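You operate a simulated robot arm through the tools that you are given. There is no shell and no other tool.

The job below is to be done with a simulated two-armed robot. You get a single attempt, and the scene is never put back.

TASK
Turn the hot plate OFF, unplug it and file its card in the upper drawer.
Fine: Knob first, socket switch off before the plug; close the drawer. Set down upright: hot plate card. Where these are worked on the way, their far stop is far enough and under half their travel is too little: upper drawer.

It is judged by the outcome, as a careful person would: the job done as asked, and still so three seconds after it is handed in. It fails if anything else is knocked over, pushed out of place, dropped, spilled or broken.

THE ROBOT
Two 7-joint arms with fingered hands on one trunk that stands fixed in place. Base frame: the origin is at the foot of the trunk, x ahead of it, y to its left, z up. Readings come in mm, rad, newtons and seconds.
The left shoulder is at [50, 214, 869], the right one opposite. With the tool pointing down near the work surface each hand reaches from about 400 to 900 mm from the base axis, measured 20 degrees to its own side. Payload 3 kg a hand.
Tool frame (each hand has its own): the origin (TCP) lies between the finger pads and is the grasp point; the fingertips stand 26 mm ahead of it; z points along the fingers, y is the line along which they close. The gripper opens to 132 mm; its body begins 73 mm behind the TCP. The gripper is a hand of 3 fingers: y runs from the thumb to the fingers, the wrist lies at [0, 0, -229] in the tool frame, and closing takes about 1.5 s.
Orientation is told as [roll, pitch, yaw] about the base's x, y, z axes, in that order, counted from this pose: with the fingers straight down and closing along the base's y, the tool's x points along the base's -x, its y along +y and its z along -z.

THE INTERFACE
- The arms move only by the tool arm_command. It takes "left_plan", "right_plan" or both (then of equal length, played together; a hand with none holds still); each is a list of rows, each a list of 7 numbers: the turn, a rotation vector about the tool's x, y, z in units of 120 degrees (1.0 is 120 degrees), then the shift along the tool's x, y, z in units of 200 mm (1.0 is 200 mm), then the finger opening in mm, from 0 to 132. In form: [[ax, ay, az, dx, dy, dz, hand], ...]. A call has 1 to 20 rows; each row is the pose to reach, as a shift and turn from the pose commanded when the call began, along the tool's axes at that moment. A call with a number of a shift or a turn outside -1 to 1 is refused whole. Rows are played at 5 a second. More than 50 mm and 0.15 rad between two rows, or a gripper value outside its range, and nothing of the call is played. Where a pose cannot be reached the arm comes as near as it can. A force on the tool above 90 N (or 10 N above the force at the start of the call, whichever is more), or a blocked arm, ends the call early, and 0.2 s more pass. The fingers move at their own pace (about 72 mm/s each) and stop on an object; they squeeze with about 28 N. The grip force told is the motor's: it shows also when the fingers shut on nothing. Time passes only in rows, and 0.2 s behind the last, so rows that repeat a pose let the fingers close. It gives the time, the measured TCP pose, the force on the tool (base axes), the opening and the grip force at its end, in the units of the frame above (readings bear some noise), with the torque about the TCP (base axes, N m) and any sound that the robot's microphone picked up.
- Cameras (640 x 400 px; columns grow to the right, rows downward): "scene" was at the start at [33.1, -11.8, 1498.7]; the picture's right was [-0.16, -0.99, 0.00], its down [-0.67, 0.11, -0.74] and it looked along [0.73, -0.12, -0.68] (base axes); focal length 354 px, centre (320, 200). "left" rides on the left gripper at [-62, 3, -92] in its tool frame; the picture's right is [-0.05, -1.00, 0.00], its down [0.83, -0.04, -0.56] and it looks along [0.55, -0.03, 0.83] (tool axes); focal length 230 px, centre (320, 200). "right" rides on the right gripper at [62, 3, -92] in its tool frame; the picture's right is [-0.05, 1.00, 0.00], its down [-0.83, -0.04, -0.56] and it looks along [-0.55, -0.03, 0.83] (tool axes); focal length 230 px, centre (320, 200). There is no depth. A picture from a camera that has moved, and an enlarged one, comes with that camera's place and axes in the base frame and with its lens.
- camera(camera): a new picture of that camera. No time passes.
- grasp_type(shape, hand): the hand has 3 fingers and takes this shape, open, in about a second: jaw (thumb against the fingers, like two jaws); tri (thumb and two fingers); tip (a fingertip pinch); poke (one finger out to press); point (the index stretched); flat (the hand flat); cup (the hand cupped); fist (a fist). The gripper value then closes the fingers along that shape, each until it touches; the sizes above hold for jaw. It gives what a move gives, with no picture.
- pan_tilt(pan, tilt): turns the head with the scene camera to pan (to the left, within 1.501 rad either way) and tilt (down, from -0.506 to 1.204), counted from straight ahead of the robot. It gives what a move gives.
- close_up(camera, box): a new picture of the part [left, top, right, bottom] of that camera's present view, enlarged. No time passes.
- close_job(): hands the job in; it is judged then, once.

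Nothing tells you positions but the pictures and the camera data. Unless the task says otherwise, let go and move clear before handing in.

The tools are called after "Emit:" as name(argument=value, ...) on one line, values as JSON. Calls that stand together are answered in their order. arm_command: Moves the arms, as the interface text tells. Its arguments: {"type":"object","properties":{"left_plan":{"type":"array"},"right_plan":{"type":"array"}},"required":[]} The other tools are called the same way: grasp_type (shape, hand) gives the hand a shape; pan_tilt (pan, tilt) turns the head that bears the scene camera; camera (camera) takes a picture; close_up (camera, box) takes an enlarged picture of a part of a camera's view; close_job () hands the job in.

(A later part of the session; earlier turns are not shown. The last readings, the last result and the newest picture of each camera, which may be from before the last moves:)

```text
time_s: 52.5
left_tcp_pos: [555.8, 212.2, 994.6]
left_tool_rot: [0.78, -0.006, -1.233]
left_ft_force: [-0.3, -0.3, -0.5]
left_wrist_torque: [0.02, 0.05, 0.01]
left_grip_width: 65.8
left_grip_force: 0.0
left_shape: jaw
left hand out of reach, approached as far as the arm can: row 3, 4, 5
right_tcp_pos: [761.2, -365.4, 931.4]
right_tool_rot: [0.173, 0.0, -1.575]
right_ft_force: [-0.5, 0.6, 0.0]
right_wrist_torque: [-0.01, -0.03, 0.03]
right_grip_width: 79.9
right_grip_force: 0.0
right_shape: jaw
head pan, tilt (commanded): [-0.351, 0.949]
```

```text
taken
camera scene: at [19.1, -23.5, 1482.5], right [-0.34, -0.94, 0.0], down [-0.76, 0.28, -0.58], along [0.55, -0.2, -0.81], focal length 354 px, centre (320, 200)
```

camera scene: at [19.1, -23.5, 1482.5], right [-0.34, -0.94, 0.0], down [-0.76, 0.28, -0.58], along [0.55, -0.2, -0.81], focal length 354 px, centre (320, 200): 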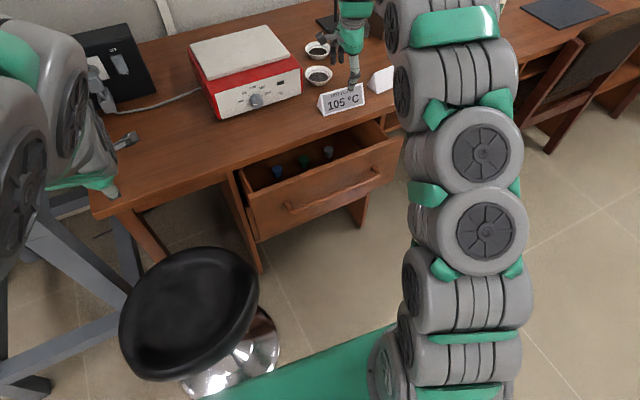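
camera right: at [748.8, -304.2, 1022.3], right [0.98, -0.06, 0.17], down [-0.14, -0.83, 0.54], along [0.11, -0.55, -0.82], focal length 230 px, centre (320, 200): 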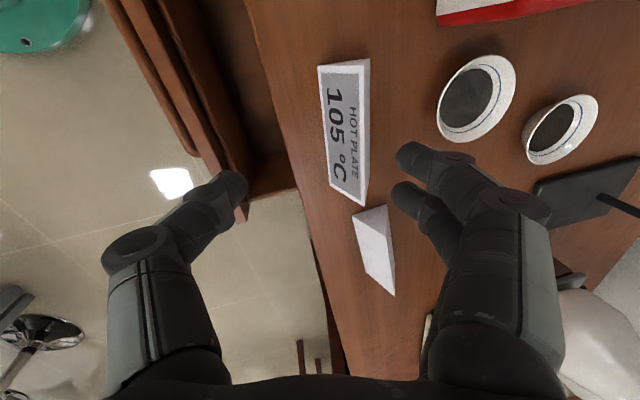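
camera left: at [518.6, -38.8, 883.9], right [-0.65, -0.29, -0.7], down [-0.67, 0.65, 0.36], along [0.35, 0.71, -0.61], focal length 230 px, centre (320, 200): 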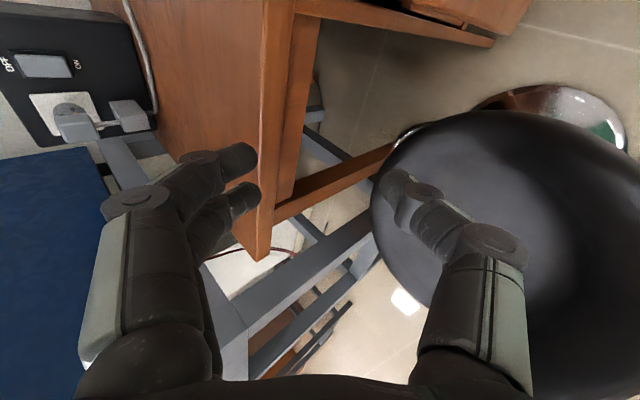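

Now the drawer is in clear view. I zoom in to measure it and its contents.

Emit:
close_up(camera="scene", box=[225, 110, 425, 250])

Emit:
close_up(camera="scene", box=[235, 130, 365, 210])

Emit:
close_up(camera="right", box=[90, 0, 330, 230])

```text
2.86 times, centred on (325, 180) of scene
camera zoom: at [19.1, -23.5, 1482.5], right [-0.34, -0.94, 0.0], down [-0.76, 0.28, -0.58], along [0.55, -0.2, -0.81], focal length 1011 px, centre (306, 257)
```

zoom: 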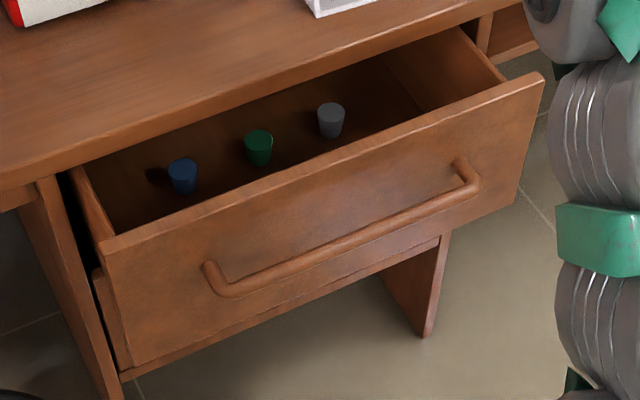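

```text
4.92 times, centred on (300, 170) of scene
camera zoom: at [19.1, -23.5, 1482.5], right [-0.34, -0.94, 0.0], down [-0.76, 0.28, -0.58], along [0.55, -0.2, -0.81], focal length 1743 px, centre (418, 348)
```

zoom: 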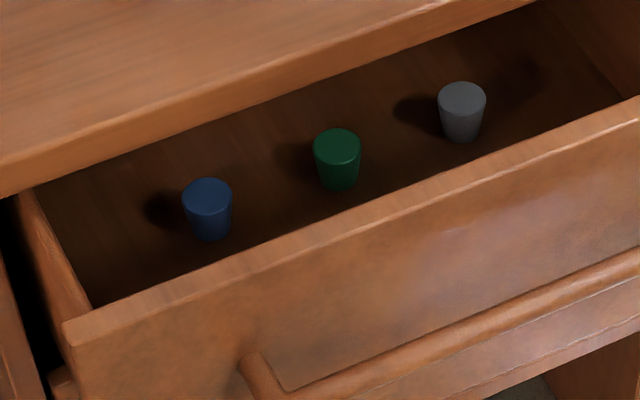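

```text
1.74 times, centred on (210, 115) of right
camera zoom: at [748.7, -304.3, 1022.3], right [0.98, -0.06, 0.17], down [-0.14, -0.83, 0.54], along [0.11, -0.55, -0.82], focal length 400 px, centre (511, 348)
```

zoom: 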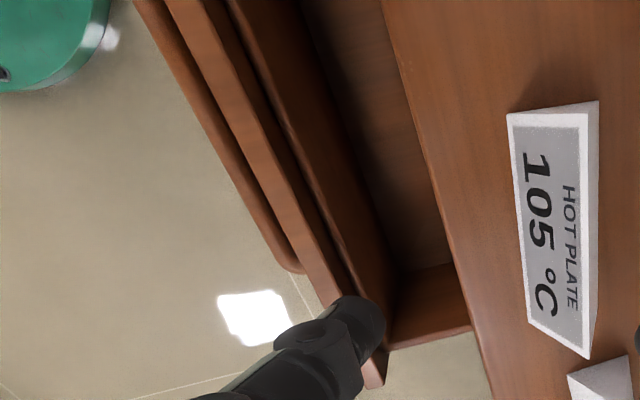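

I estimate the panel top at z≈735, drawer floor at z≈550, bar now at about (587,-290,652), with the stoppers about 150 mm behind the panel. I bring the right hand above the bar, pointing down, to pull the drawer further by the handle.

Emit:
arm_command(right_plan=[[0, 0.0015, -0.0084, 0.0617, -0.1628, 0.0225, 70], [0, 0.0029, -0.0168, 0.1233, -0.3257, 0.045, 60], [0, 0.0044, -0.0252, 0.185, -0.4885, 0.0675, 50], [0, 0.0058, -0.0335, 0.2467, -0.6513, 0.09, 40], [0, 0.0073, -0.0419, 0.3083, -0.8142, 0.1125, 40], [0, 0.0087, -0.0503, 0.37, -0.977, 0.135, 40], [0, 0.0087, -0.0503, 0.37, -0.977, 0.135, 40]])

Emit:
camera(camera="right")

Emit:
camera(camera="scene")

```text
time_s: 54.1
left_tcp_pos: [555.2, 211.3, 995.4]
left_tool_rot: [0.779, -0.006, -1.236]
left_ft_force: [0.6, -0.1, 0.8]
left_wrist_torque: [0.0, 0.0, 0.02]
left_grip_width: 66.0
left_grip_force: 0.0
left_shape: jaw
right_tcp_pos: [572.3, -291.2, 870.3]
right_tool_rot: [0.174, -0.001, -1.469]
right_ft_force: [0.5, -0.1, -0.6]
right_wrist_torque: [0.0, 0.0, 0.01]
right_grip_width: 40.2
right_grip_force: 0.0
right_shape: jaw
head pan, tilt (commanded): [-0.351, 0.949]
```

```text
taken
camera right: at [553.5, -231.4, 961.9], right [0.98, 0.05, 0.17], down [-0.05, -0.84, 0.54], along [0.17, -0.54, -0.82], focal length 230 px, centre (320, 200)
```

right: 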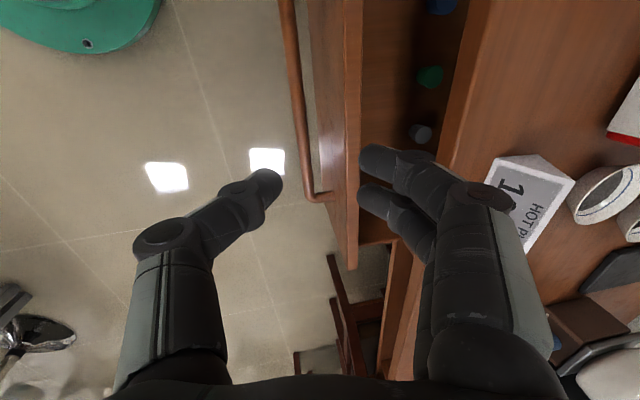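

```text
taken
camera scene: at [19.2, -23.5, 1482.5], right [-0.34, -0.94, 0.0], down [-0.76, 0.28, -0.58], along [0.55, -0.2, -0.81], focal length 354 px, centre (320, 200)
```

scene: 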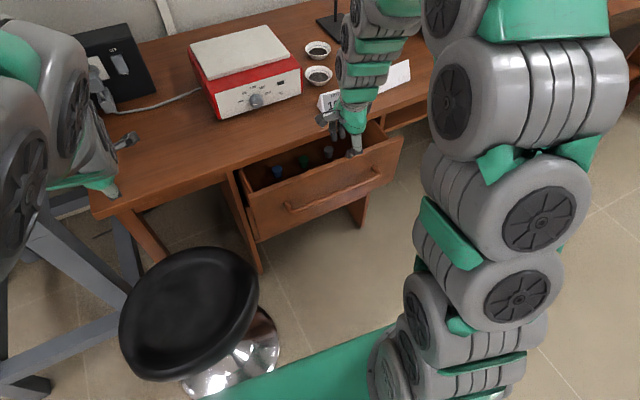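

Emit:
close_up(camera="right", box=[220, 0, 500, 280])

```text
1.43 times, centred on (360, 140) of right
camera zoom: at [553.5, -231.4, 961.9], right [0.98, 0.05, 0.17], down [-0.05, -0.84, 0.54], along [0.17, -0.54, -0.82], focal length 329 px, centre (263, 286)
```

zoom: 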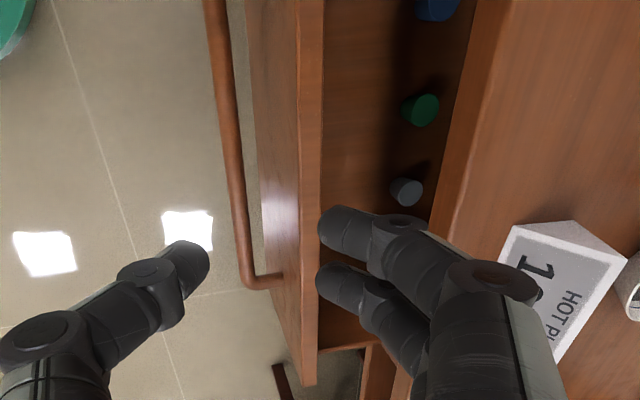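

The bar is at x≈583 for y=-289. I descend to a pre-grasp point just above it.

Emit:
arm_command(right_plan=[[0, 0, 0, 0.0012, -0.0337, 0.1835, 40], [0, 0, 0, 0.0025, -0.0675, 0.367, 38], [0, 0, 0, 0.0037, -0.1013, 0.5505, 38], [0, 0, 0, 0.005, -0.135, 0.734, 38], [0, 0, 0, 0.005, -0.135, 0.734, 38]])

Emit:
camera(camera="right")

Emit:
close_up(camera="scene", box=[225, 100, 425, 250])

```text
time_s: 55.3
left_tcp_pos: [555.4, 210.2, 995.0]
left_tool_rot: [0.778, -0.005, -1.234]
left_ft_force: [0.6, 0.0, 0.4]
left_wrist_torque: [-0.01, -0.01, 0.02]
left_grip_width: 65.9
left_grip_force: 0.1
left_shape: jaw
right_tcp_pos: [571.5, -291.6, 718.1]
right_tool_rot: [0.174, -0.001, -1.468]
right_ft_force: [0.6, 0.4, 0.2]
right_wrist_torque: [0.02, -0.02, -0.02]
right_grip_width: 38.4
right_grip_force: 0.0
right_shape: jaw
head pan, tilt (commanded): [-0.351, 0.949]
```

```text
taken
camera right: at [553.8, -231.5, 811.4], right [0.98, 0.05, 0.17], down [-0.05, -0.84, 0.54], along [0.17, -0.54, -0.82], focal length 230 px, centre (320, 200)
```

right: 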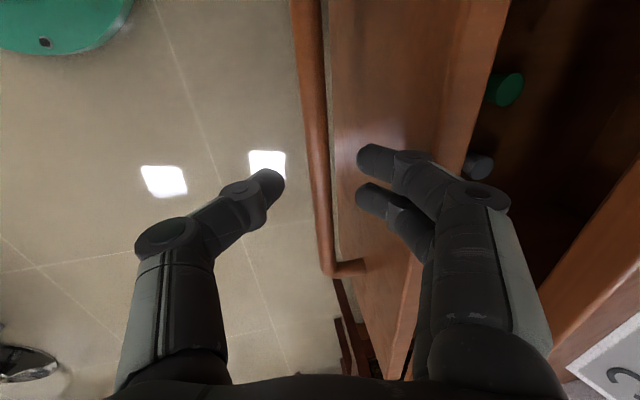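

```text
2.67 times, centred on (325, 175) of scene
camera zoom: at [19.2, -23.5, 1482.5], right [-0.34, -0.94, 0.0], down [-0.76, 0.28, -0.58], along [0.55, -0.2, -0.81], focal length 944 px, centre (307, 267)
```

zoom: 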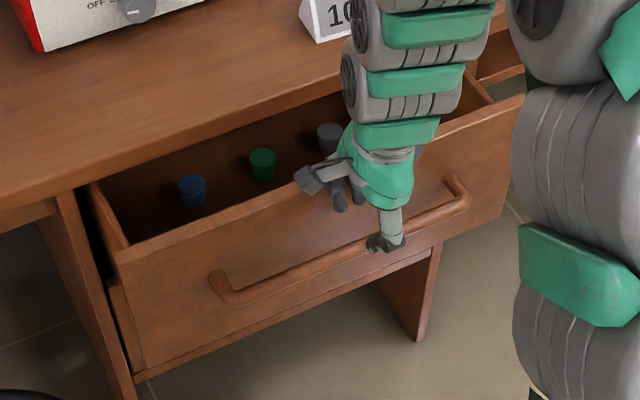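

Emit:
arm_command(right_plan=[[0, 0, 0, 0, -0.0075, 0.1, 38], [0, 0, 0, 0, -0.0075, 0.2, 38], [0, 0, 0, 0, -0.0075, 0.3, 38], [0, 0, 0, 0, -0.0075, 0.3, 25], [0, 0, 0, 0, -0.0075, 0.3, 12], [0, 0, 0, 0, -0.0075, 0.3, 4], [0, 0, 0, 0, -0.0075, 0.3, 4]])

Emit:
camera(camera="right")

```text
time_s: 56.9
left_tcp_pos: [555.9, 211.6, 995.4]
left_tool_rot: [0.778, -0.005, -1.234]
left_ft_force: [0.3, 0.4, -0.6]
left_wrist_torque: [0.02, 0.02, 0.0]
left_grip_width: 66.1
left_grip_force: 0.0
left_shape: jaw
right_tcp_pos: [579.1, -289.9, 662.7]
right_tool_rot: [0.174, -0.001, -1.467]
right_ft_force: [1.3, -2.2, 4.2]
right_wrist_torque: [0.07, -0.74, -0.03]
right_grip_width: 7.8
right_grip_force: 28.4
right_shape: jaw
head pan, tilt (commanded): [-0.351, 0.949]
```

```text
taken
camera right: at [561.6, -230.7, 753.3], right [0.98, 0.05, 0.17], down [-0.05, -0.84, 0.54], along [0.17, -0.54, -0.82], focal length 230 px, centre (320, 200)
```

right: 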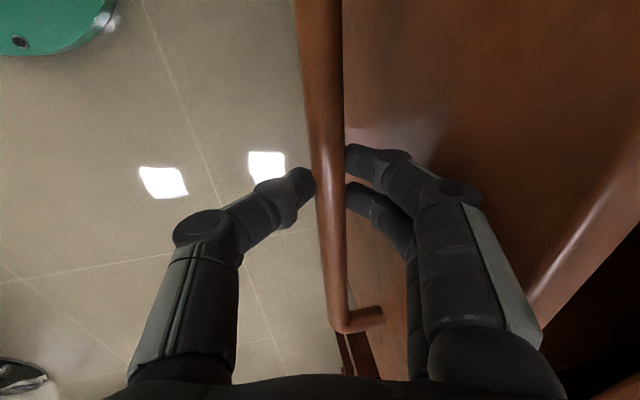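

The right hand holds the bar. I pull the drawer on toward the robot.

Emit:
arm_command(right_plan=[[0, 0, 0, 0, -0.0493, -0.0087, 4], [0, 0, 0, 0, -0.0985, -0.0173, 4], [0, 0, 0, 0, -0.1724, -0.0303, 4], [0, 0, 0, 0, -0.2463, -0.0433, 4], [0, 0, 0, 0, -0.3201, -0.0562, 4], [0, 0, 0, 0, -0.394, -0.0692, 4]])

Emit:
camera(camera="right")

Emit:
camera(camera="scene")

```text
time_s: 58.3
left_tcp_pos: [557.8, 210.7, 995.8]
left_tool_rot: [0.778, -0.005, -1.236]
left_ft_force: [0.5, 0.5, 0.6]
left_wrist_torque: [0.0, -0.01, -0.01]
left_grip_width: 65.9
left_grip_force: 0.0
left_shape: jaw
right_tcp_pos: [500.7, -296.6, 663.2]
right_tool_rot: [0.173, 0.0, -1.471]
right_ft_force: [5.6, -49.5, -0.9]
right_wrist_torque: [-0.52, -0.75, -0.56]
right_grip_width: 7.3
right_grip_force: 28.3
right_shape: jaw
head pan, tilt (commanded): [-0.351, 0.949]
```

```text
taken
camera right: at [482.1, -237.9, 753.7], right [0.98, 0.05, 0.17], down [-0.05, -0.84, 0.54], along [0.17, -0.54, -0.82], focal length 230 px, centre (320, 200)
```

right: 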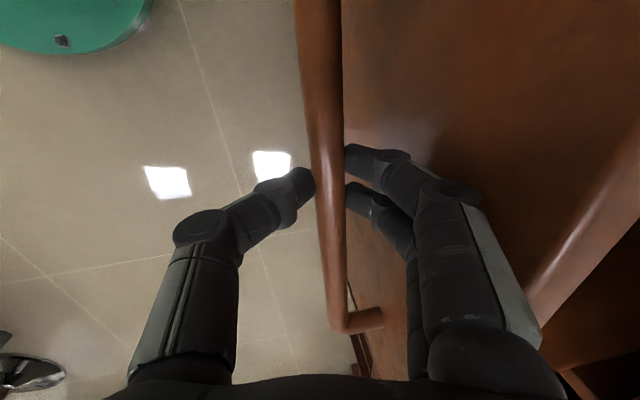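

```text
taken
camera scene: at [19.2, -24.1, 1482.5], right [-0.34, -0.94, 0.0], down [-0.76, 0.28, -0.58], along [0.55, -0.2, -0.81], focal length 354 px, centre (320, 200)
```

scene: 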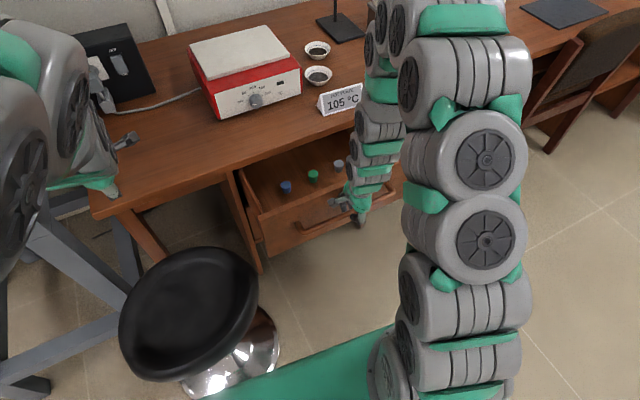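

The drawer is now about 209 mm open, with a sideways load because its axis slants slightly more than assumed. I correct the direction and pull further.

Emit:
arm_command(right_plan=[[0, 0, 0, -0.006, -0.005, 0, 4], [0, 0, 0, -0.0075, -0.0741, -0.013, 4], [0, 0, 0, -0.009, -0.1482, -0.026, 4], [0, 0, 0, -0.0105, -0.2222, -0.039, 4], [0, 0, 0, -0.012, -0.2963, -0.052, 4]])

Emit:
camera(camera="right")

Emit:
camera(camera="scene")

```text
time_s: 59.5
left_tcp_pos: [556.0, 210.7, 995.9]
left_tool_rot: [0.779, -0.003, -1.234]
left_ft_force: [0.3, -0.3, 0.6]
left_wrist_torque: [-0.01, 0.0, 0.0]
left_grip_width: 65.8
left_grip_force: 0.0
left_shape: jaw
right_tcp_pos: [440.2, -305.7, 661.9]
right_tool_rot: [0.171, -0.001, -1.472]
right_ft_force: [4.3, -28.8, -3.9]
right_wrist_torque: [-0.45, -0.43, -0.27]
right_grip_width: 7.8
right_grip_force: 27.9
right_shape: jaw
head pan, tilt (commanded): [-0.351, 0.949]
```

```text
taken
camera right: at [421.8, -246.1, 753.3], right [0.98, 0.05, 0.17], down [-0.05, -0.84, 0.54], along [0.17, -0.54, -0.82], focal length 230 px, centre (320, 200)
```

right: 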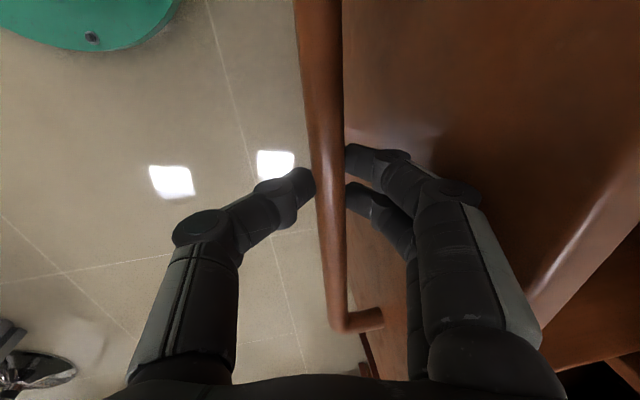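

```text
taken
camera scene: at [19.2, -23.8, 1482.5], right [-0.34, -0.94, 0.0], down [-0.76, 0.28, -0.58], along [0.55, -0.2, -0.81], focal length 354 px, centre (320, 200)
```

scene: 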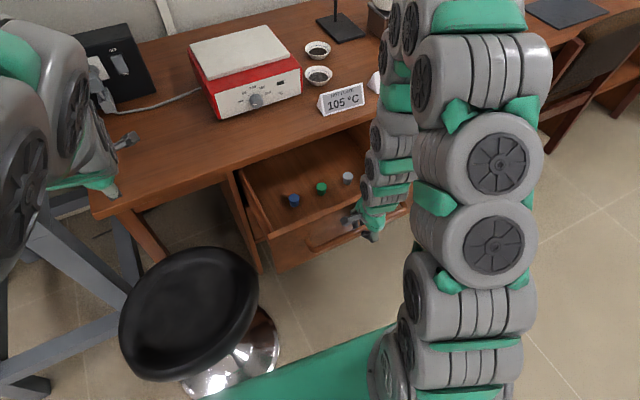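

About 270 mm open, still free. I try another 25 mm gently to see whether the stop is near.

Emit:
arm_command(right_plan=[[0, 0, 0, -0.003, -0.041, -0.0072, 4], [0, 0, 0, -0.004, -0.082, -0.0144, 4], [0, 0, 0, -0.005, -0.123, -0.0216, 4]])

Emit:
close_up(camera="scene", box=[215, 100, 435, 280])

```text
time_s: 60.3
left_tcp_pos: [555.2, 212.7, 995.4]
left_tool_rot: [0.778, -0.006, -1.232]
left_ft_force: [-0.8, -0.2, 0.6]
left_wrist_torque: [-0.01, 0.03, 0.0]
left_grip_width: 66.0
left_grip_force: 0.0
left_shape: jaw
right_tcp_pos: [436.6, -310.3, 660.5]
right_tool_rot: [0.167, 0.003, -1.462]
right_ft_force: [-3.7, 46.8, 16.4]
right_wrist_torque: [0.58, -0.61, 0.56]
right_grip_width: 8.8
right_grip_force: 27.7
right_shape: jaw
right hand out of reach, approached as far as the arm can: row 1, 2, 3
head pan, tilt (commanded): [-0.351, 0.949]
```

```text
2.22 times, centred on (325, 190) of scene
camera zoom: at [19.0, -22.9, 1482.5], right [-0.34, -0.94, 0.0], down [-0.76, 0.28, -0.58], along [0.55, -0.2, -0.81], focal length 787 px, centre (309, 222)
```

zoom: 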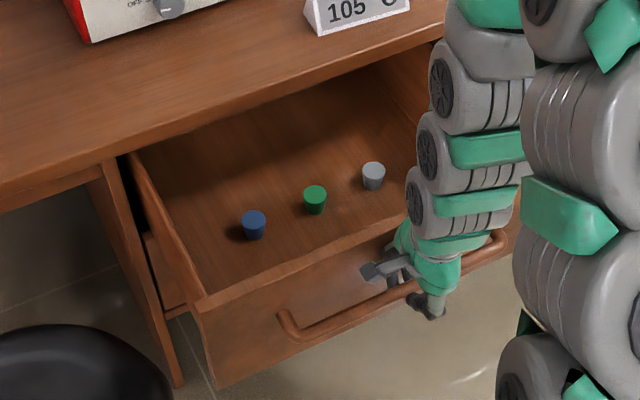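

The right arm is at its near limit; the drawer is about 273 mm open, with clear floor visible. I release the bar and lift straight out.

Emit:
arm_command(right_plan=[[0, 0, 0, 0, 0, 0, 20], [0, 0, 0, 0, 0, 0, 36], [0, 0, 0, 0, 0, 0, 42], [0, 0, 0, 0, 0.01, -0.1, 42], [0, 0, 0, 0, 0.02, -0.25, 42], [0, 0, 0, 0, 0.05, -0.45, 42], [0, 0, 0, 0, 0.1, -0.65, 42]])

Emit:
camera(camera="right")

Emit:
camera(camera="scene")

```text
time_s: 61.9
left_tcp_pos: [555.1, 211.2, 995.6]
left_tool_rot: [0.777, -0.005, -1.235]
left_ft_force: [0.3, 0.0, -0.6]
left_wrist_torque: [-0.01, -0.01, -0.01]
left_grip_width: 65.9
left_grip_force: 0.0
left_shape: jaw
right_tcp_pos: [437.5, -312.0, 790.3]
right_tool_rot: [0.172, 0.0, -1.467]
right_ft_force: [0.0, -0.5, -0.2]
right_wrist_torque: [-0.03, 0.01, 0.0]
right_grip_width: 41.6
right_grip_force: 0.1
right_shape: jaw
right hand out of reach, approached as far as the arm can: row 4, 5, 6, 7
head pan, tilt (commanded): [-0.351, 0.949]
```

```text
taken
camera right: at [419.2, -252.5, 881.8], right [0.98, 0.05, 0.17], down [-0.05, -0.84, 0.54], along [0.17, -0.54, -0.83], focal length 230 px, centre (320, 200)
```

right: 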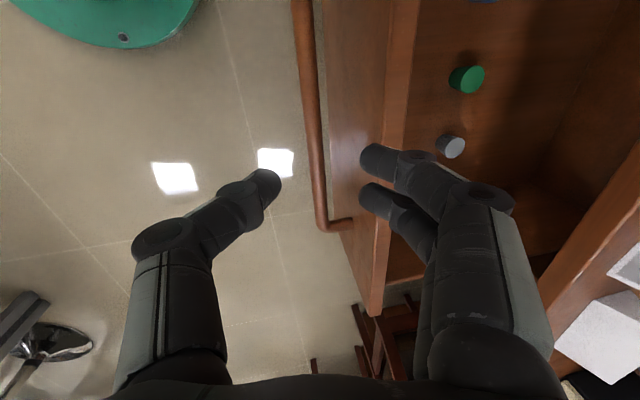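

```text
taken
camera scene: at [19.1, -23.5, 1482.5], right [-0.34, -0.94, 0.0], down [-0.76, 0.28, -0.58], along [0.55, -0.2, -0.81], focal length 354 px, centre (320, 200)
```

scene: 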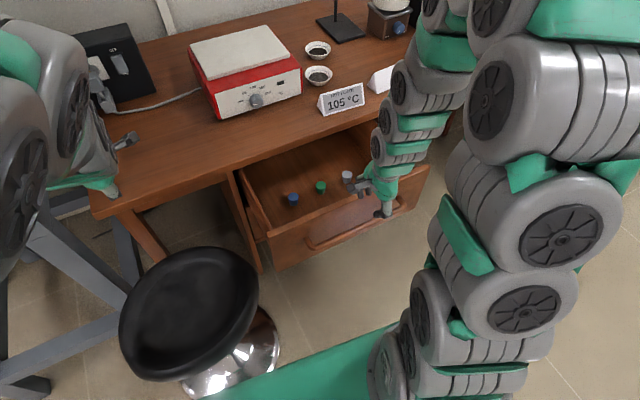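

The drawer stayed open. I measure the stoppers and free floor from this view.

Emit:
close_up(camera="right", box=[300, 0, 640, 300])

Emit:
close_up(camera="scene", box=[225, 100, 445, 280])

```text
1.33 times, centred on (470, 150) of right
camera zoom: at [419.2, -252.5, 881.8], right [0.98, 0.05, 0.17], down [-0.05, -0.84, 0.54], along [0.17, -0.54, -0.83], focal length 307 px, centre (120, 267)
```

zoom: 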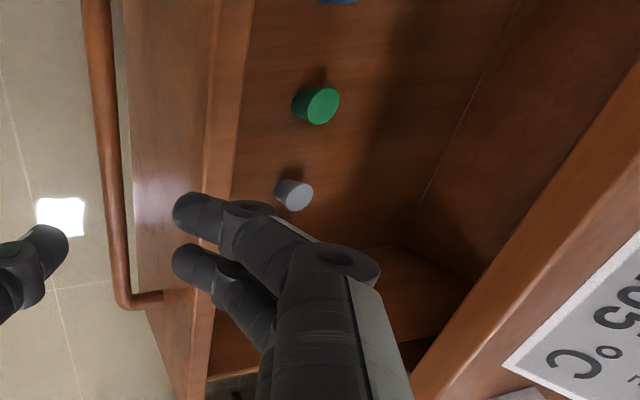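

```text
2.22 times, centred on (335, 190) of scene
camera zoom: at [19.1, -23.5, 1482.5], right [-0.34, -0.94, 0.0], down [-0.76, 0.28, -0.58], along [0.55, -0.2, -0.81], focal length 787 px, centre (287, 222)
```

zoom: 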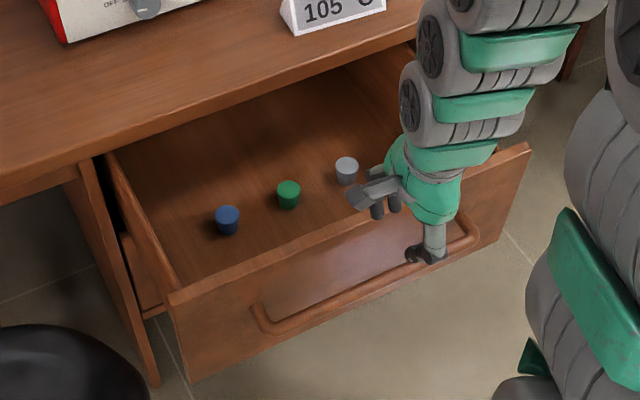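

The stoppers stand about 155 mm behind the panel, so there is room for the card between panel and stoppers. I now raise the right hand and move it toward the card.

Emit:
arm_command(right_plan=[[0, 0, 0, -0.02, 0.1, -0.13, 50], [0, 0, 0, -0.06, 0.26, -0.24, 60], [0, 0, 0, -0.1, 0.42, -0.34, 70], [0, 0, 0, -0.14, 0.58, -0.43, 76], [0, 0, 0, -0.18, 0.74, -0.5, 76], [0, 0, 0, -0.2215, 0.901, -0.5525, 76]])

Emit:
arm_command(right_plan=[[0, -0.0013, 0.0075, -0.066, 0.188, 0.033, 76], [0, -0.0026, 0.015, -0.132, 0.376, 0.066, 76], [0, -0.004, 0.0226, -0.198, 0.564, 0.099, 76], [0, -0.0053, 0.0301, -0.264, 0.752, 0.132, 76], [0, -0.0066, 0.0376, -0.33, 0.9, 0.16, 76], [0, -0.0066, 0.0376, -0.33, 0.9, 0.16, 76]])

Emit:
camera(camera="right")

Emit:
camera(camera="scene")

```text
time_s: 63.3
left_tcp_pos: [556.9, 211.0, 993.5]
left_tool_rot: [0.777, -0.006, -1.234]
left_ft_force: [-0.5, 0.6, 0.4]
left_wrist_torque: [0.02, 0.0, 0.02]
left_grip_width: 65.8
left_grip_force: 0.1
left_shape: jaw
right_tcp_pos: [603.1, -341.9, 932.2]
right_tool_rot: [0.173, 0.001, -1.467]
right_ft_force: [0.1, -0.9, 0.3]
right_wrist_torque: [0.03, 0.0, 0.02]
right_grip_width: 75.5
right_grip_force: 0.1
right_shape: jaw
head pan, tilt (commanded): [-0.351, 0.949]
```

```text
time_s: 64.7
left_tcp_pos: [556.5, 210.8, 995.4]
left_tool_rot: [0.778, -0.007, -1.233]
left_ft_force: [0.2, 0.5, 0.0]
left_wrist_torque: [0.03, -0.01, -0.02]
left_grip_width: 65.9
left_grip_force: 0.0
left_shape: jaw
right_tcp_pos: [791.7, -389.5, 932.2]
right_tool_rot: [0.173, -0.001, -1.548]
right_ft_force: [1.0, -1.1, 0.8]
right_wrist_torque: [-0.01, 0.04, 0.0]
right_grip_width: 75.7
right_grip_force: 0.0
right_shape: jaw
head pan, tilt (commanded): [-0.351, 0.949]
```

```text
taken
camera right: at [777.4, -328.0, 1022.8], right [0.98, -0.03, 0.17], down [-0.12, -0.83, 0.54], along [0.13, -0.55, -0.82], focal length 230 px, centre (320, 200)
```

right: 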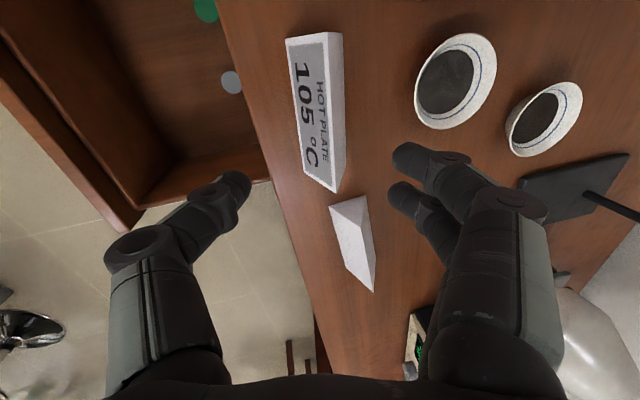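

```text
taken
camera scene: at [19.2, -23.5, 1482.5], right [-0.34, -0.94, 0.0], down [-0.76, 0.28, -0.58], along [0.55, -0.2, -0.81], focal length 354 px, centre (320, 200)
```

scene: 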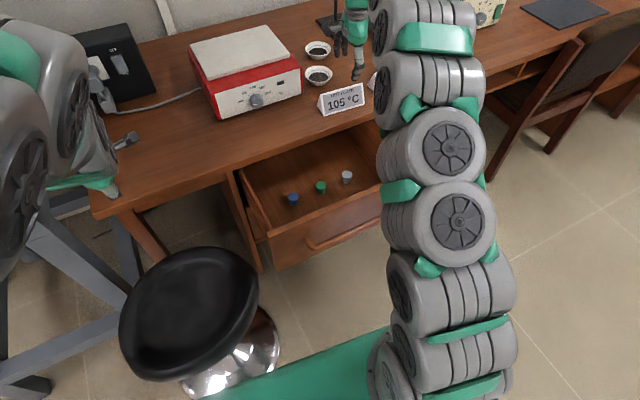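

The hand hovers near the card. I zoom in to fix the card's exact outline.

Emit:
close_up(camera="right", box=[240, 10, 440, 210])

Emit:
close_up(camera="scene", box=[300, 20, 400, 130])

```text
2.00 times, centred on (340, 110) of right
camera zoom: at [777.4, -328.0, 1022.8], right [0.98, -0.03, 0.17], down [-0.12, -0.83, 0.54], along [0.13, -0.55, -0.82], focal length 460 px, centre (280, 380)
```

zoom: 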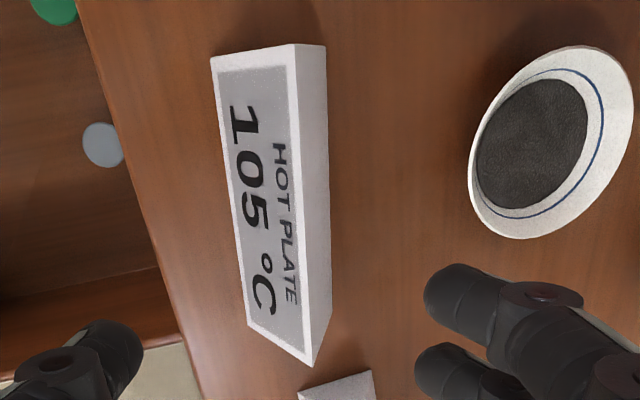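

```text
3.64 times, centred on (350, 75) of scene
camera zoom: at [19.2, -23.5, 1482.5], right [-0.34, -0.94, 0.0], down [-0.76, 0.28, -0.58], along [0.55, -0.2, -0.81], focal length 1287 px, centre (211, 654)
```

zoom: 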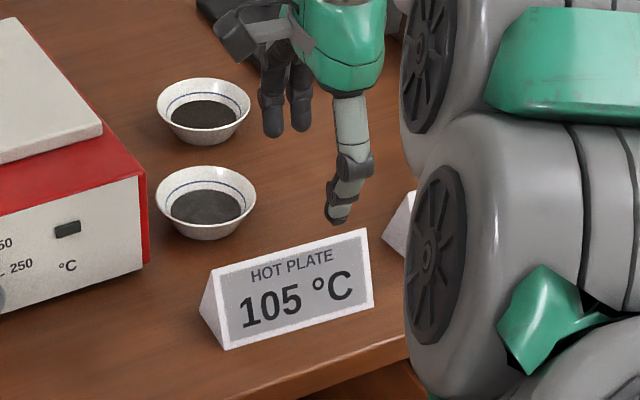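

The card's centre is near (823, -389) with its ridge at z≈818 and yaw about 0.06. I align the yaw and come to 70 mm above the grasp pose.

Emit:
arm_command(right_plan=[[0, 0.0014, -0.008, 0, 0.012, 0.1625, 76], [0, 0.0028, -0.016, 0, 0.024, 0.325, 76], [0, 0.0028, -0.016, 0, 0.024, 0.325, 76]])

Emit:
camera(camera="right")

Emit:
close_up(camera="scene", box=[300, 20, 400, 130])

```text
time_s: 65.5
left_tcp_pos: [556.1, 210.9, 995.1]
left_tool_rot: [0.78, -0.006, -1.233]
left_ft_force: [0.0, 0.0, -0.4]
left_wrist_torque: [0.05, -0.04, -0.04]
left_grip_width: 66.1
left_grip_force: 0.0
left_shape: jaw
right_tcp_pos: [810.2, -388.9, 867.8]
right_tool_rot: [0.174, 0.0, -1.516]
right_ft_force: [1.4, 0.0, 0.2]
right_wrist_torque: [-0.02, 0.01, -0.03]
right_grip_width: 75.9
right_grip_force: 0.0
right_shape: jaw
head pan, tilt (commanded): [-0.351, 0.949]
```

```text
taken
camera right: at [793.0, -329.7, 958.5], right [0.98, 0.0, 0.17], down [-0.09, -0.84, 0.54], along [0.15, -0.55, -0.82], focal length 230 px, centre (320, 200)
```

right: 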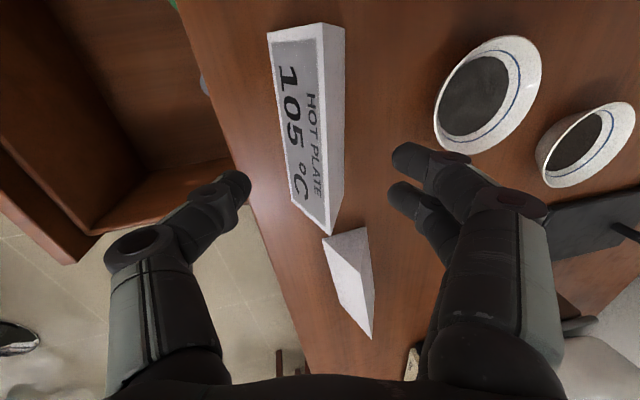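

```text
3.64 times, centred on (350, 75) of scene
camera zoom: at [19.2, -23.5, 1482.5], right [-0.34, -0.94, 0.0], down [-0.76, 0.28, -0.58], along [0.55, -0.2, -0.81], focal length 1287 px, centre (211, 654)
```

zoom: 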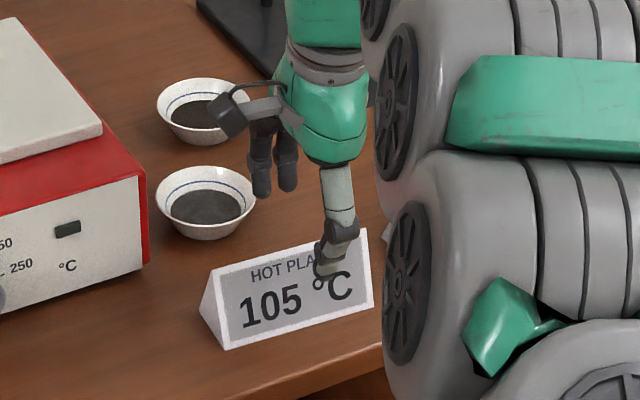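

Alignment is good: the tool axis meets the card's mid-plane. I descend 68 mm along the tool axis.

Emit:
arm_command(right_plan=[[0, 0, 0, 0, 0, 0.1, 76], [0, 0, 0, 0, 0, 0.2, 76], [0, 0, 0, 0, 0, 0.28, 76], [0, 0, 0, 0, 0, 0.34, 76], [0, 0, 0, 0, 0, 0.34, 76]])

Emit:
camera(camera="right")

Emit:
close_up(camera="scene", box=[300, 20, 400, 130])

```text
time_s: 66.7
left_tcp_pos: [556.2, 211.9, 994.8]
left_tool_rot: [0.779, -0.006, -1.235]
left_ft_force: [0.1, -0.1, -0.4]
left_wrist_torque: [0.02, -0.04, 0.0]
left_grip_width: 65.9
left_grip_force: 0.1
left_shape: jaw
right_tcp_pos: [818.0, -388.3, 801.2]
right_tool_rot: [0.172, -0.001, -1.515]
right_ft_force: [-1.2, -0.2, 0.2]
right_wrist_torque: [-0.01, -0.03, -0.01]
right_grip_width: 75.5
right_grip_force: 0.0
right_shape: jaw
head pan, tilt (commanded): [-0.351, 0.949]
```

```text
taken
camera right: at [802.9, -327.5, 892.6], right [0.99, 0.0, 0.17], down [-0.09, -0.84, 0.54], along [0.15, -0.55, -0.82], focal length 230 px, centre (320, 200)
```

right: 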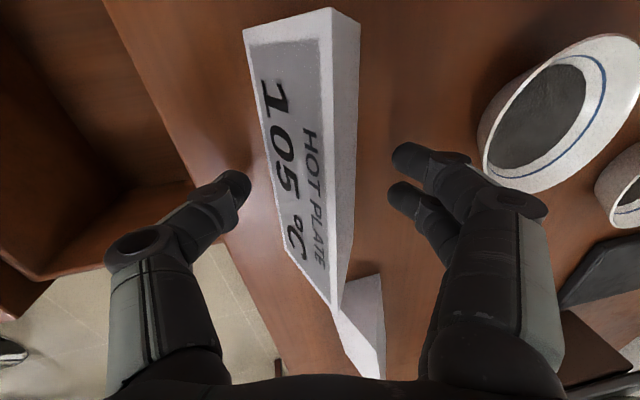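

```text
3.64 times, centred on (350, 75) of scene
camera zoom: at [19.2, -23.5, 1482.5], right [-0.34, -0.94, 0.0], down [-0.76, 0.28, -0.58], along [0.55, -0.2, -0.81], focal length 1287 px, centre (211, 654)
```

zoom: 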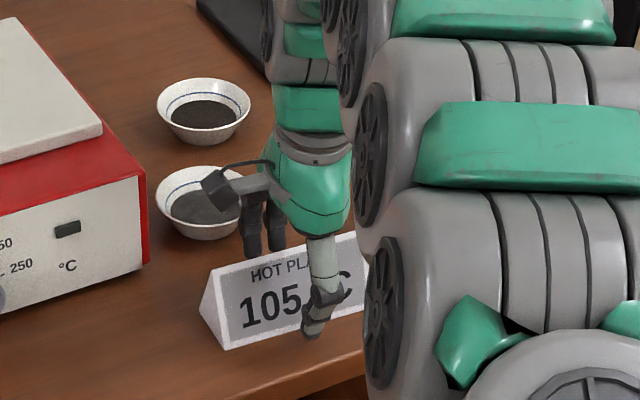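

The fingers straddle the card evenly. I close gently on its sloped faces.

Emit:
arm_command(right_plan=[[0, 0, 0, 0, 0, 0, 66], [0, 0, 0, 0, 0, 0, 56], [0, 0, 0, 0, 0, 0, 48], [0, 0, 0, 0, 0, 0, 40], [0, 0, 0, 0, 0, 0, 32], [0, 0, 0, 0, 0, 0, 24], [0, 0, 0, 0, 0, 0, 16], [0, 0, 0, 0, 0, 0, 10], [0, 0, 0, 0, 0, 0, 10]])

Emit:
camera(camera="right")

Emit:
close_up(camera="scene", box=[300, 20, 400, 130])

```text
time_s: 68.7
left_tcp_pos: [555.5, 211.0, 995.1]
left_tool_rot: [0.778, -0.005, -1.234]
left_ft_force: [1.6, 0.6, 0.6]
left_wrist_torque: [0.01, -0.01, -0.02]
left_grip_width: 66.0
left_grip_force: 0.0
left_shape: jaw
right_tcp_pos: [819.2, -387.5, 800.8]
right_tool_rot: [0.172, 0.0, -1.514]
right_ft_force: [0.4, 0.9, 5.7]
right_wrist_torque: [0.02, 0.06, -0.02]
right_grip_width: 30.2
right_grip_force: 28.1
right_shape: jaw
head pan, tilt (commanded): [-0.351, 0.949]
```

```text
taken
camera right: at [802.8, -327.4, 892.7], right [0.99, 0.0, 0.17], down [-0.09, -0.84, 0.54], along [0.15, -0.55, -0.82], focal length 230 px, centre (320, 200)
```

right: 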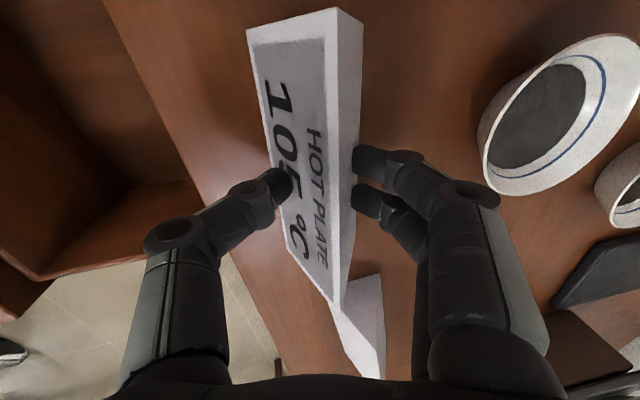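

```text
3.64 times, centred on (350, 75) of scene
camera zoom: at [19.1, -23.5, 1482.5], right [-0.34, -0.94, 0.0], down [-0.76, 0.28, -0.58], along [0.55, -0.2, -0.81], focal length 1287 px, centre (211, 654)
```

zoom: 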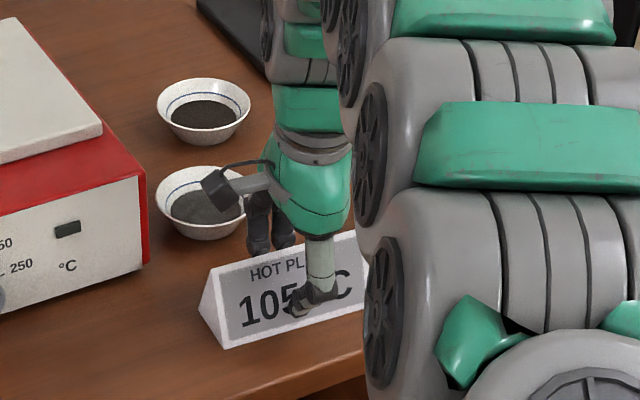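

The card is held (30 mm between pads). I lift it slowly by 30 mm and check it stays level.

Emit:
arm_command(right_plan=[[0, 0, 0, 0, 0.0043, -0.0246, 10], [0, 0, 0, 0, 0.0086, -0.0493, 10], [0, 0, 0, 0, 0.0172, -0.0985, 10], [0, 0, 0, 0, 0.0258, -0.1478, 10], [0, 0, 0, 0, 0.0258, -0.1478, 10]])

Emit:
camera(camera="right")

Emit:
close_up(camera="scene", box=[300, 20, 400, 130])

```text
time_s: 69.9
left_tcp_pos: [556.1, 210.5, 995.4]
left_tool_rot: [0.777, -0.005, -1.233]
left_ft_force: [-0.1, 0.6, 0.0]
left_wrist_torque: [0.01, -0.04, 0.0]
left_grip_width: 66.1
left_grip_force: 0.0
left_shape: jaw
right_tcp_pos: [820.2, -387.8, 831.7]
right_tool_rot: [0.174, 0.0, -1.516]
right_ft_force: [0.8, -0.7, -0.1]
right_wrist_torque: [-0.02, 0.0, -0.01]
right_grip_width: 29.9
right_grip_force: 28.1
right_shape: jaw
head pan, tilt (commanded): [-0.351, 0.949]
```

```text
taken
camera right: at [804.2, -327.8, 922.8], right [0.99, 0.0, 0.17], down [-0.09, -0.84, 0.54], along [0.15, -0.55, -0.82], focal length 230 px, centre (320, 200)
```

right: 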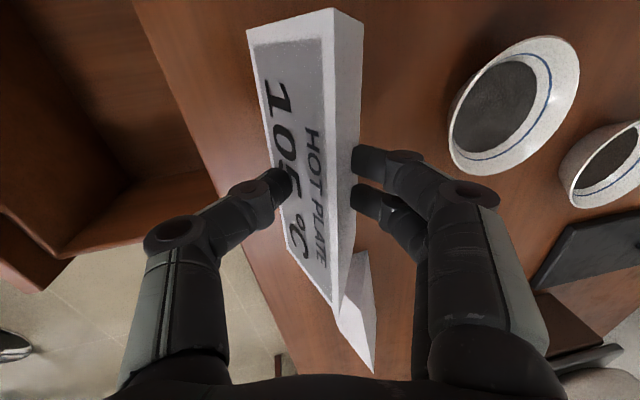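

```text
3.64 times, centred on (350, 75) of scene
camera zoom: at [19.2, -23.5, 1482.5], right [-0.34, -0.94, 0.0], down [-0.76, 0.28, -0.58], along [0.55, -0.2, -0.81], focal length 1287 px, centre (211, 654)
```

zoom: 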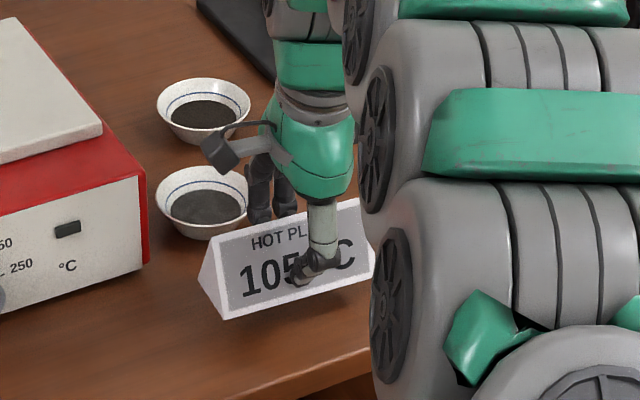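

The card is firmly held and level. I carry it up and back toward the drawer.

Emit:
arm_command(right_plan=[[0, 0, 0, 0.0, -0.03, -0.13, 10], [0, 0, 0, 0.005, -0.13, -0.24, 10], [0, 0, 0, 0.01, -0.26, -0.34, 10], [0, 0, 0, 0.017, -0.4, -0.41, 10], [0, 0, 0, 0.023, -0.5325, -0.438, 10], [0, 0, 0, 0.026, -0.69, -0.466, 10], [0, 0, 0, 0.029, -0.85, -0.494, 10], [0, 0, 0, 0.0305, -0.96, -0.512, 10], [0, 0, 0, 0.0305, -0.96, -0.512, 10]])

Emit:
camera(camera="right")

Emit:
camera(camera="scene")

```text
time_s: 71.9
left_tcp_pos: [555.0, 211.2, 995.0]
left_tool_rot: [0.78, -0.005, -1.234]
left_ft_force: [0.2, 0.5, 0.2]
left_wrist_torque: [0.04, 0.04, 0.01]
left_grip_width: 66.0
left_grip_force: 0.1
left_shape: jaw
right_tcp_pos: [612.7, -392.1, 898.9]
right_tool_rot: [0.173, 0.001, -1.515]
right_ft_force: [1.1, 0.0, 0.7]
right_wrist_torque: [-0.01, 0.04, 0.05]
right_grip_width: 28.8
right_grip_force: 28.0
right_shape: jaw
head pan, tilt (commanded): [-0.351, 0.949]
```

```text
taken
camera right: at [596.3, -332.0, 991.4], right [0.99, 0.0, 0.17], down [-0.09, -0.84, 0.54], along [0.15, -0.55, -0.82], focal length 230 px, centre (320, 200)
```

right: 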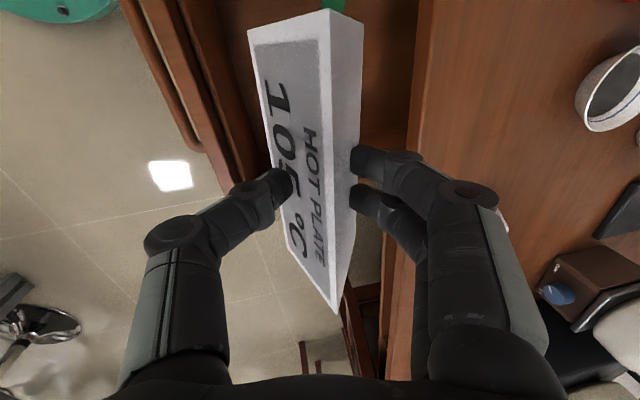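

```text
taken
camera scene: at [19.2, -23.5, 1482.5], right [-0.34, -0.94, 0.0], down [-0.76, 0.28, -0.58], along [0.55, -0.2, -0.81], focal length 354 px, centre (320, 200)
```

scene: 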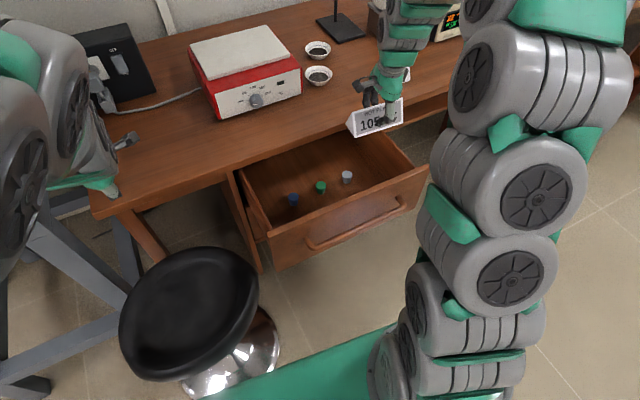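

The card is over the drawer. I take a close look at the drawer for the exact drop point (no time passes).

Emit:
close_up(camera="scene", box=[225, 90, 445, 280])

Emit:
close_up(camera="right", box=[100, 0, 440, 210])

```text
2.11 times, centred on (335, 185) of scene
camera zoom: at [19.2, -23.5, 1482.5], right [-0.34, -0.94, 0.0], down [-0.76, 0.28, -0.58], along [0.55, -0.2, -0.81], focal length 745 px, centre (288, 232)
```

zoom: 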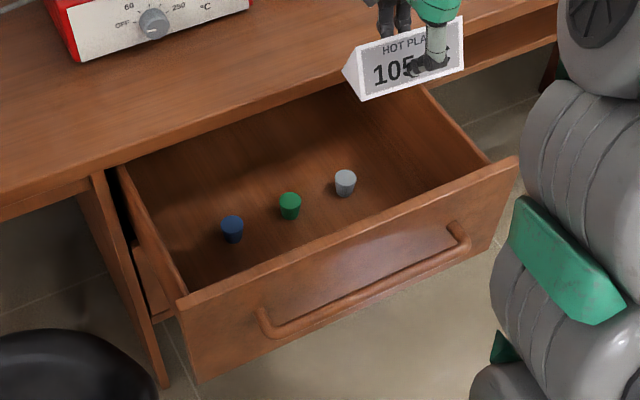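

```text
1.88 times, centred on (270, 105) of right
camera zoom: at [596.3, -332.0, 991.4], right [0.99, 0.0, 0.17], down [-0.09, -0.84, 0.54], along [0.15, -0.55, -0.82], focal length 433 px, centre (414, 379)
```

zoom: 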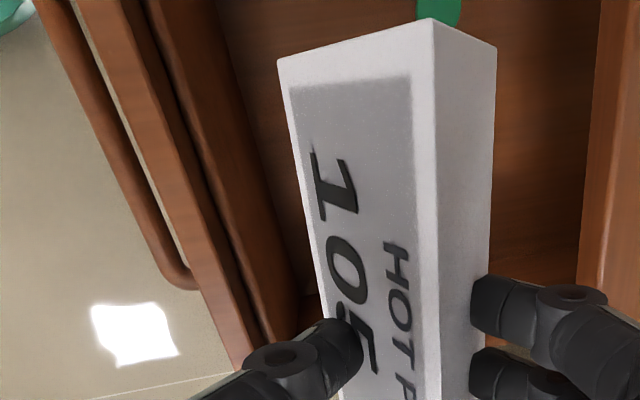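

I choose the spot in front of the stoppers, with the far fingers passing between the green and grey ones: card centre about (614, -317). I shift sideways first, then start down.

Emit:
arm_command(right_plan=[[0, 0, 0, 0.19, 0.0, 0.0, 10], [0, 0, 0, 0.383, -0.005, 0.03, 10], [0, 0, 0, 0.383, -0.035, 0.22, 10], [0, 0, 0, 0.383, -0.06, 0.41, 10], [0, 0, 0, 0.383, -0.085, 0.56, 10], [0, 0, 0, 0.383, -0.1075, 0.687, 10]])

Emit:
camera(camera="right")

Emit:
close_up(camera="scene", box=[225, 90, 445, 280])

```text
time_s: 73.3
left_tcp_pos: [555.9, 210.9, 995.6]
left_tool_rot: [0.778, -0.005, -1.235]
left_ft_force: [-0.3, 0.2, 0.2]
left_wrist_torque: [-0.03, 0.0, -0.02]
left_grip_width: 66.0
left_grip_force: 0.0
left_shape: jaw
right_tcp_pos: [609.1, -317.8, 762.0]
right_tool_rot: [0.173, 0.001, -1.513]
right_ft_force: [0.0, -0.6, -1.9]
right_wrist_torque: [0.03, 0.01, 0.01]
right_grip_width: 28.8
right_grip_force: 28.0
right_shape: jaw
head pan, tilt (commanded): [-0.351, 0.949]
```

```text
taken
camera right: at [593.8, -257.4, 853.0], right [0.98, 0.0, 0.17], down [-0.09, -0.84, 0.54], along [0.15, -0.55, -0.82], focal length 230 px, centre (320, 200)
```

right: 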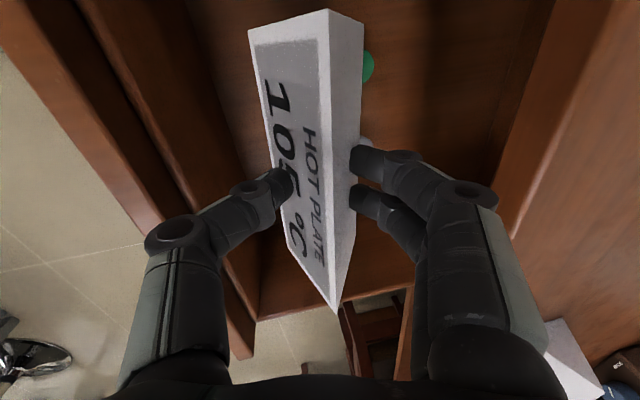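

```text
2.11 times, centred on (335, 185) of scene
camera zoom: at [19.2, -23.5, 1482.5], right [-0.34, -0.94, 0.0], down [-0.76, 0.28, -0.58], along [0.55, -0.2, -0.81], focal length 745 px, centre (288, 232)
```

zoom: 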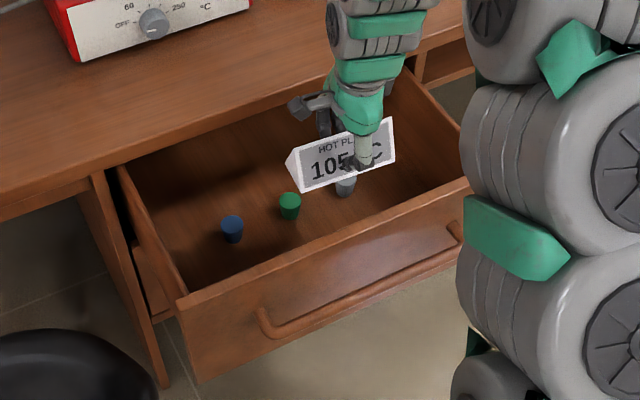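

The position is right, fingers lined up between the green and grey stoppers. I lower to about 30 mm above the floor.

Emit:
arm_command(right_plan=[[0, 0, 0, 0, -0.0301, 0.1724, 10], [0, 0, 0, 0, -0.0602, 0.3448, 10], [0, 0, 0, 0, -0.0903, 0.5172, 10], [0, 0, 0, 0, -0.1118, 0.6403, 10], [0, 0, 0, 0, -0.1118, 0.6403, 10]])

Emit:
camera(camera="right")

Emit:
close_up(camera="scene", box=[225, 90, 445, 280])

```text
time_s: 74.5
left_tcp_pos: [556.3, 212.0, 995.5]
left_tool_rot: [0.778, -0.005, -1.232]
left_ft_force: [0.6, 0.7, 0.1]
left_wrist_torque: [0.03, -0.03, 0.02]
left_grip_width: 66.0
left_grip_force: 0.0
left_shape: jaw
right_tcp_pos: [608.4, -314.5, 631.2]
right_tool_rot: [0.175, -0.001, -1.516]
right_ft_force: [-0.6, -1.1, 0.0]
right_wrist_torque: [0.02, -0.01, -0.01]
right_grip_width: 28.6
right_grip_force: 27.3
right_shape: jaw
head pan, tilt (commanded): [-0.351, 0.949]
```

```text
taken
camera right: at [593.4, -254.8, 721.9], right [0.99, 0.0, 0.17], down [-0.09, -0.84, 0.54], along [0.15, -0.55, -0.82], focal length 230 px, centre (320, 200)
```

right: 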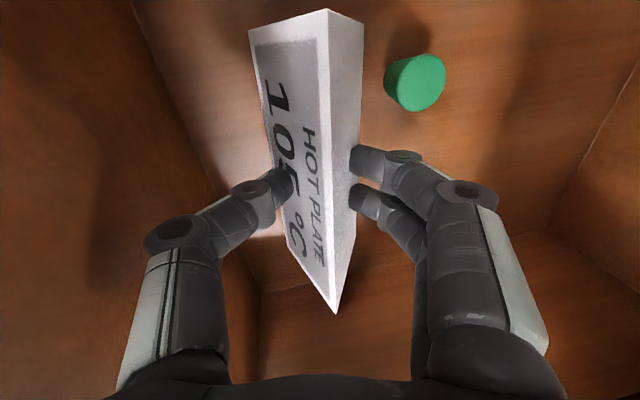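

```text
2.11 times, centred on (335, 185) of scene
camera zoom: at [19.2, -23.5, 1482.5], right [-0.34, -0.94, 0.0], down [-0.76, 0.28, -0.58], along [0.55, -0.2, -0.81], focal length 745 px, centre (288, 232)
```

zoom: 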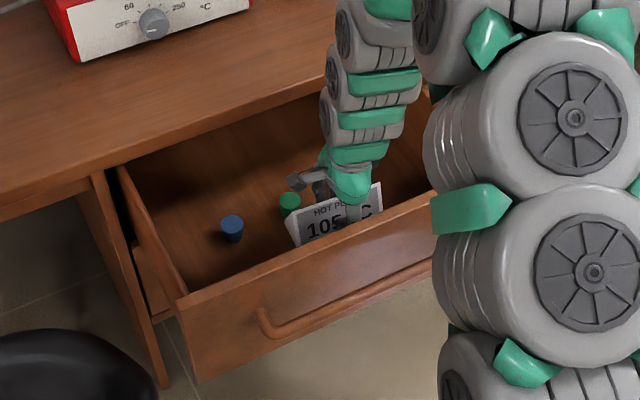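

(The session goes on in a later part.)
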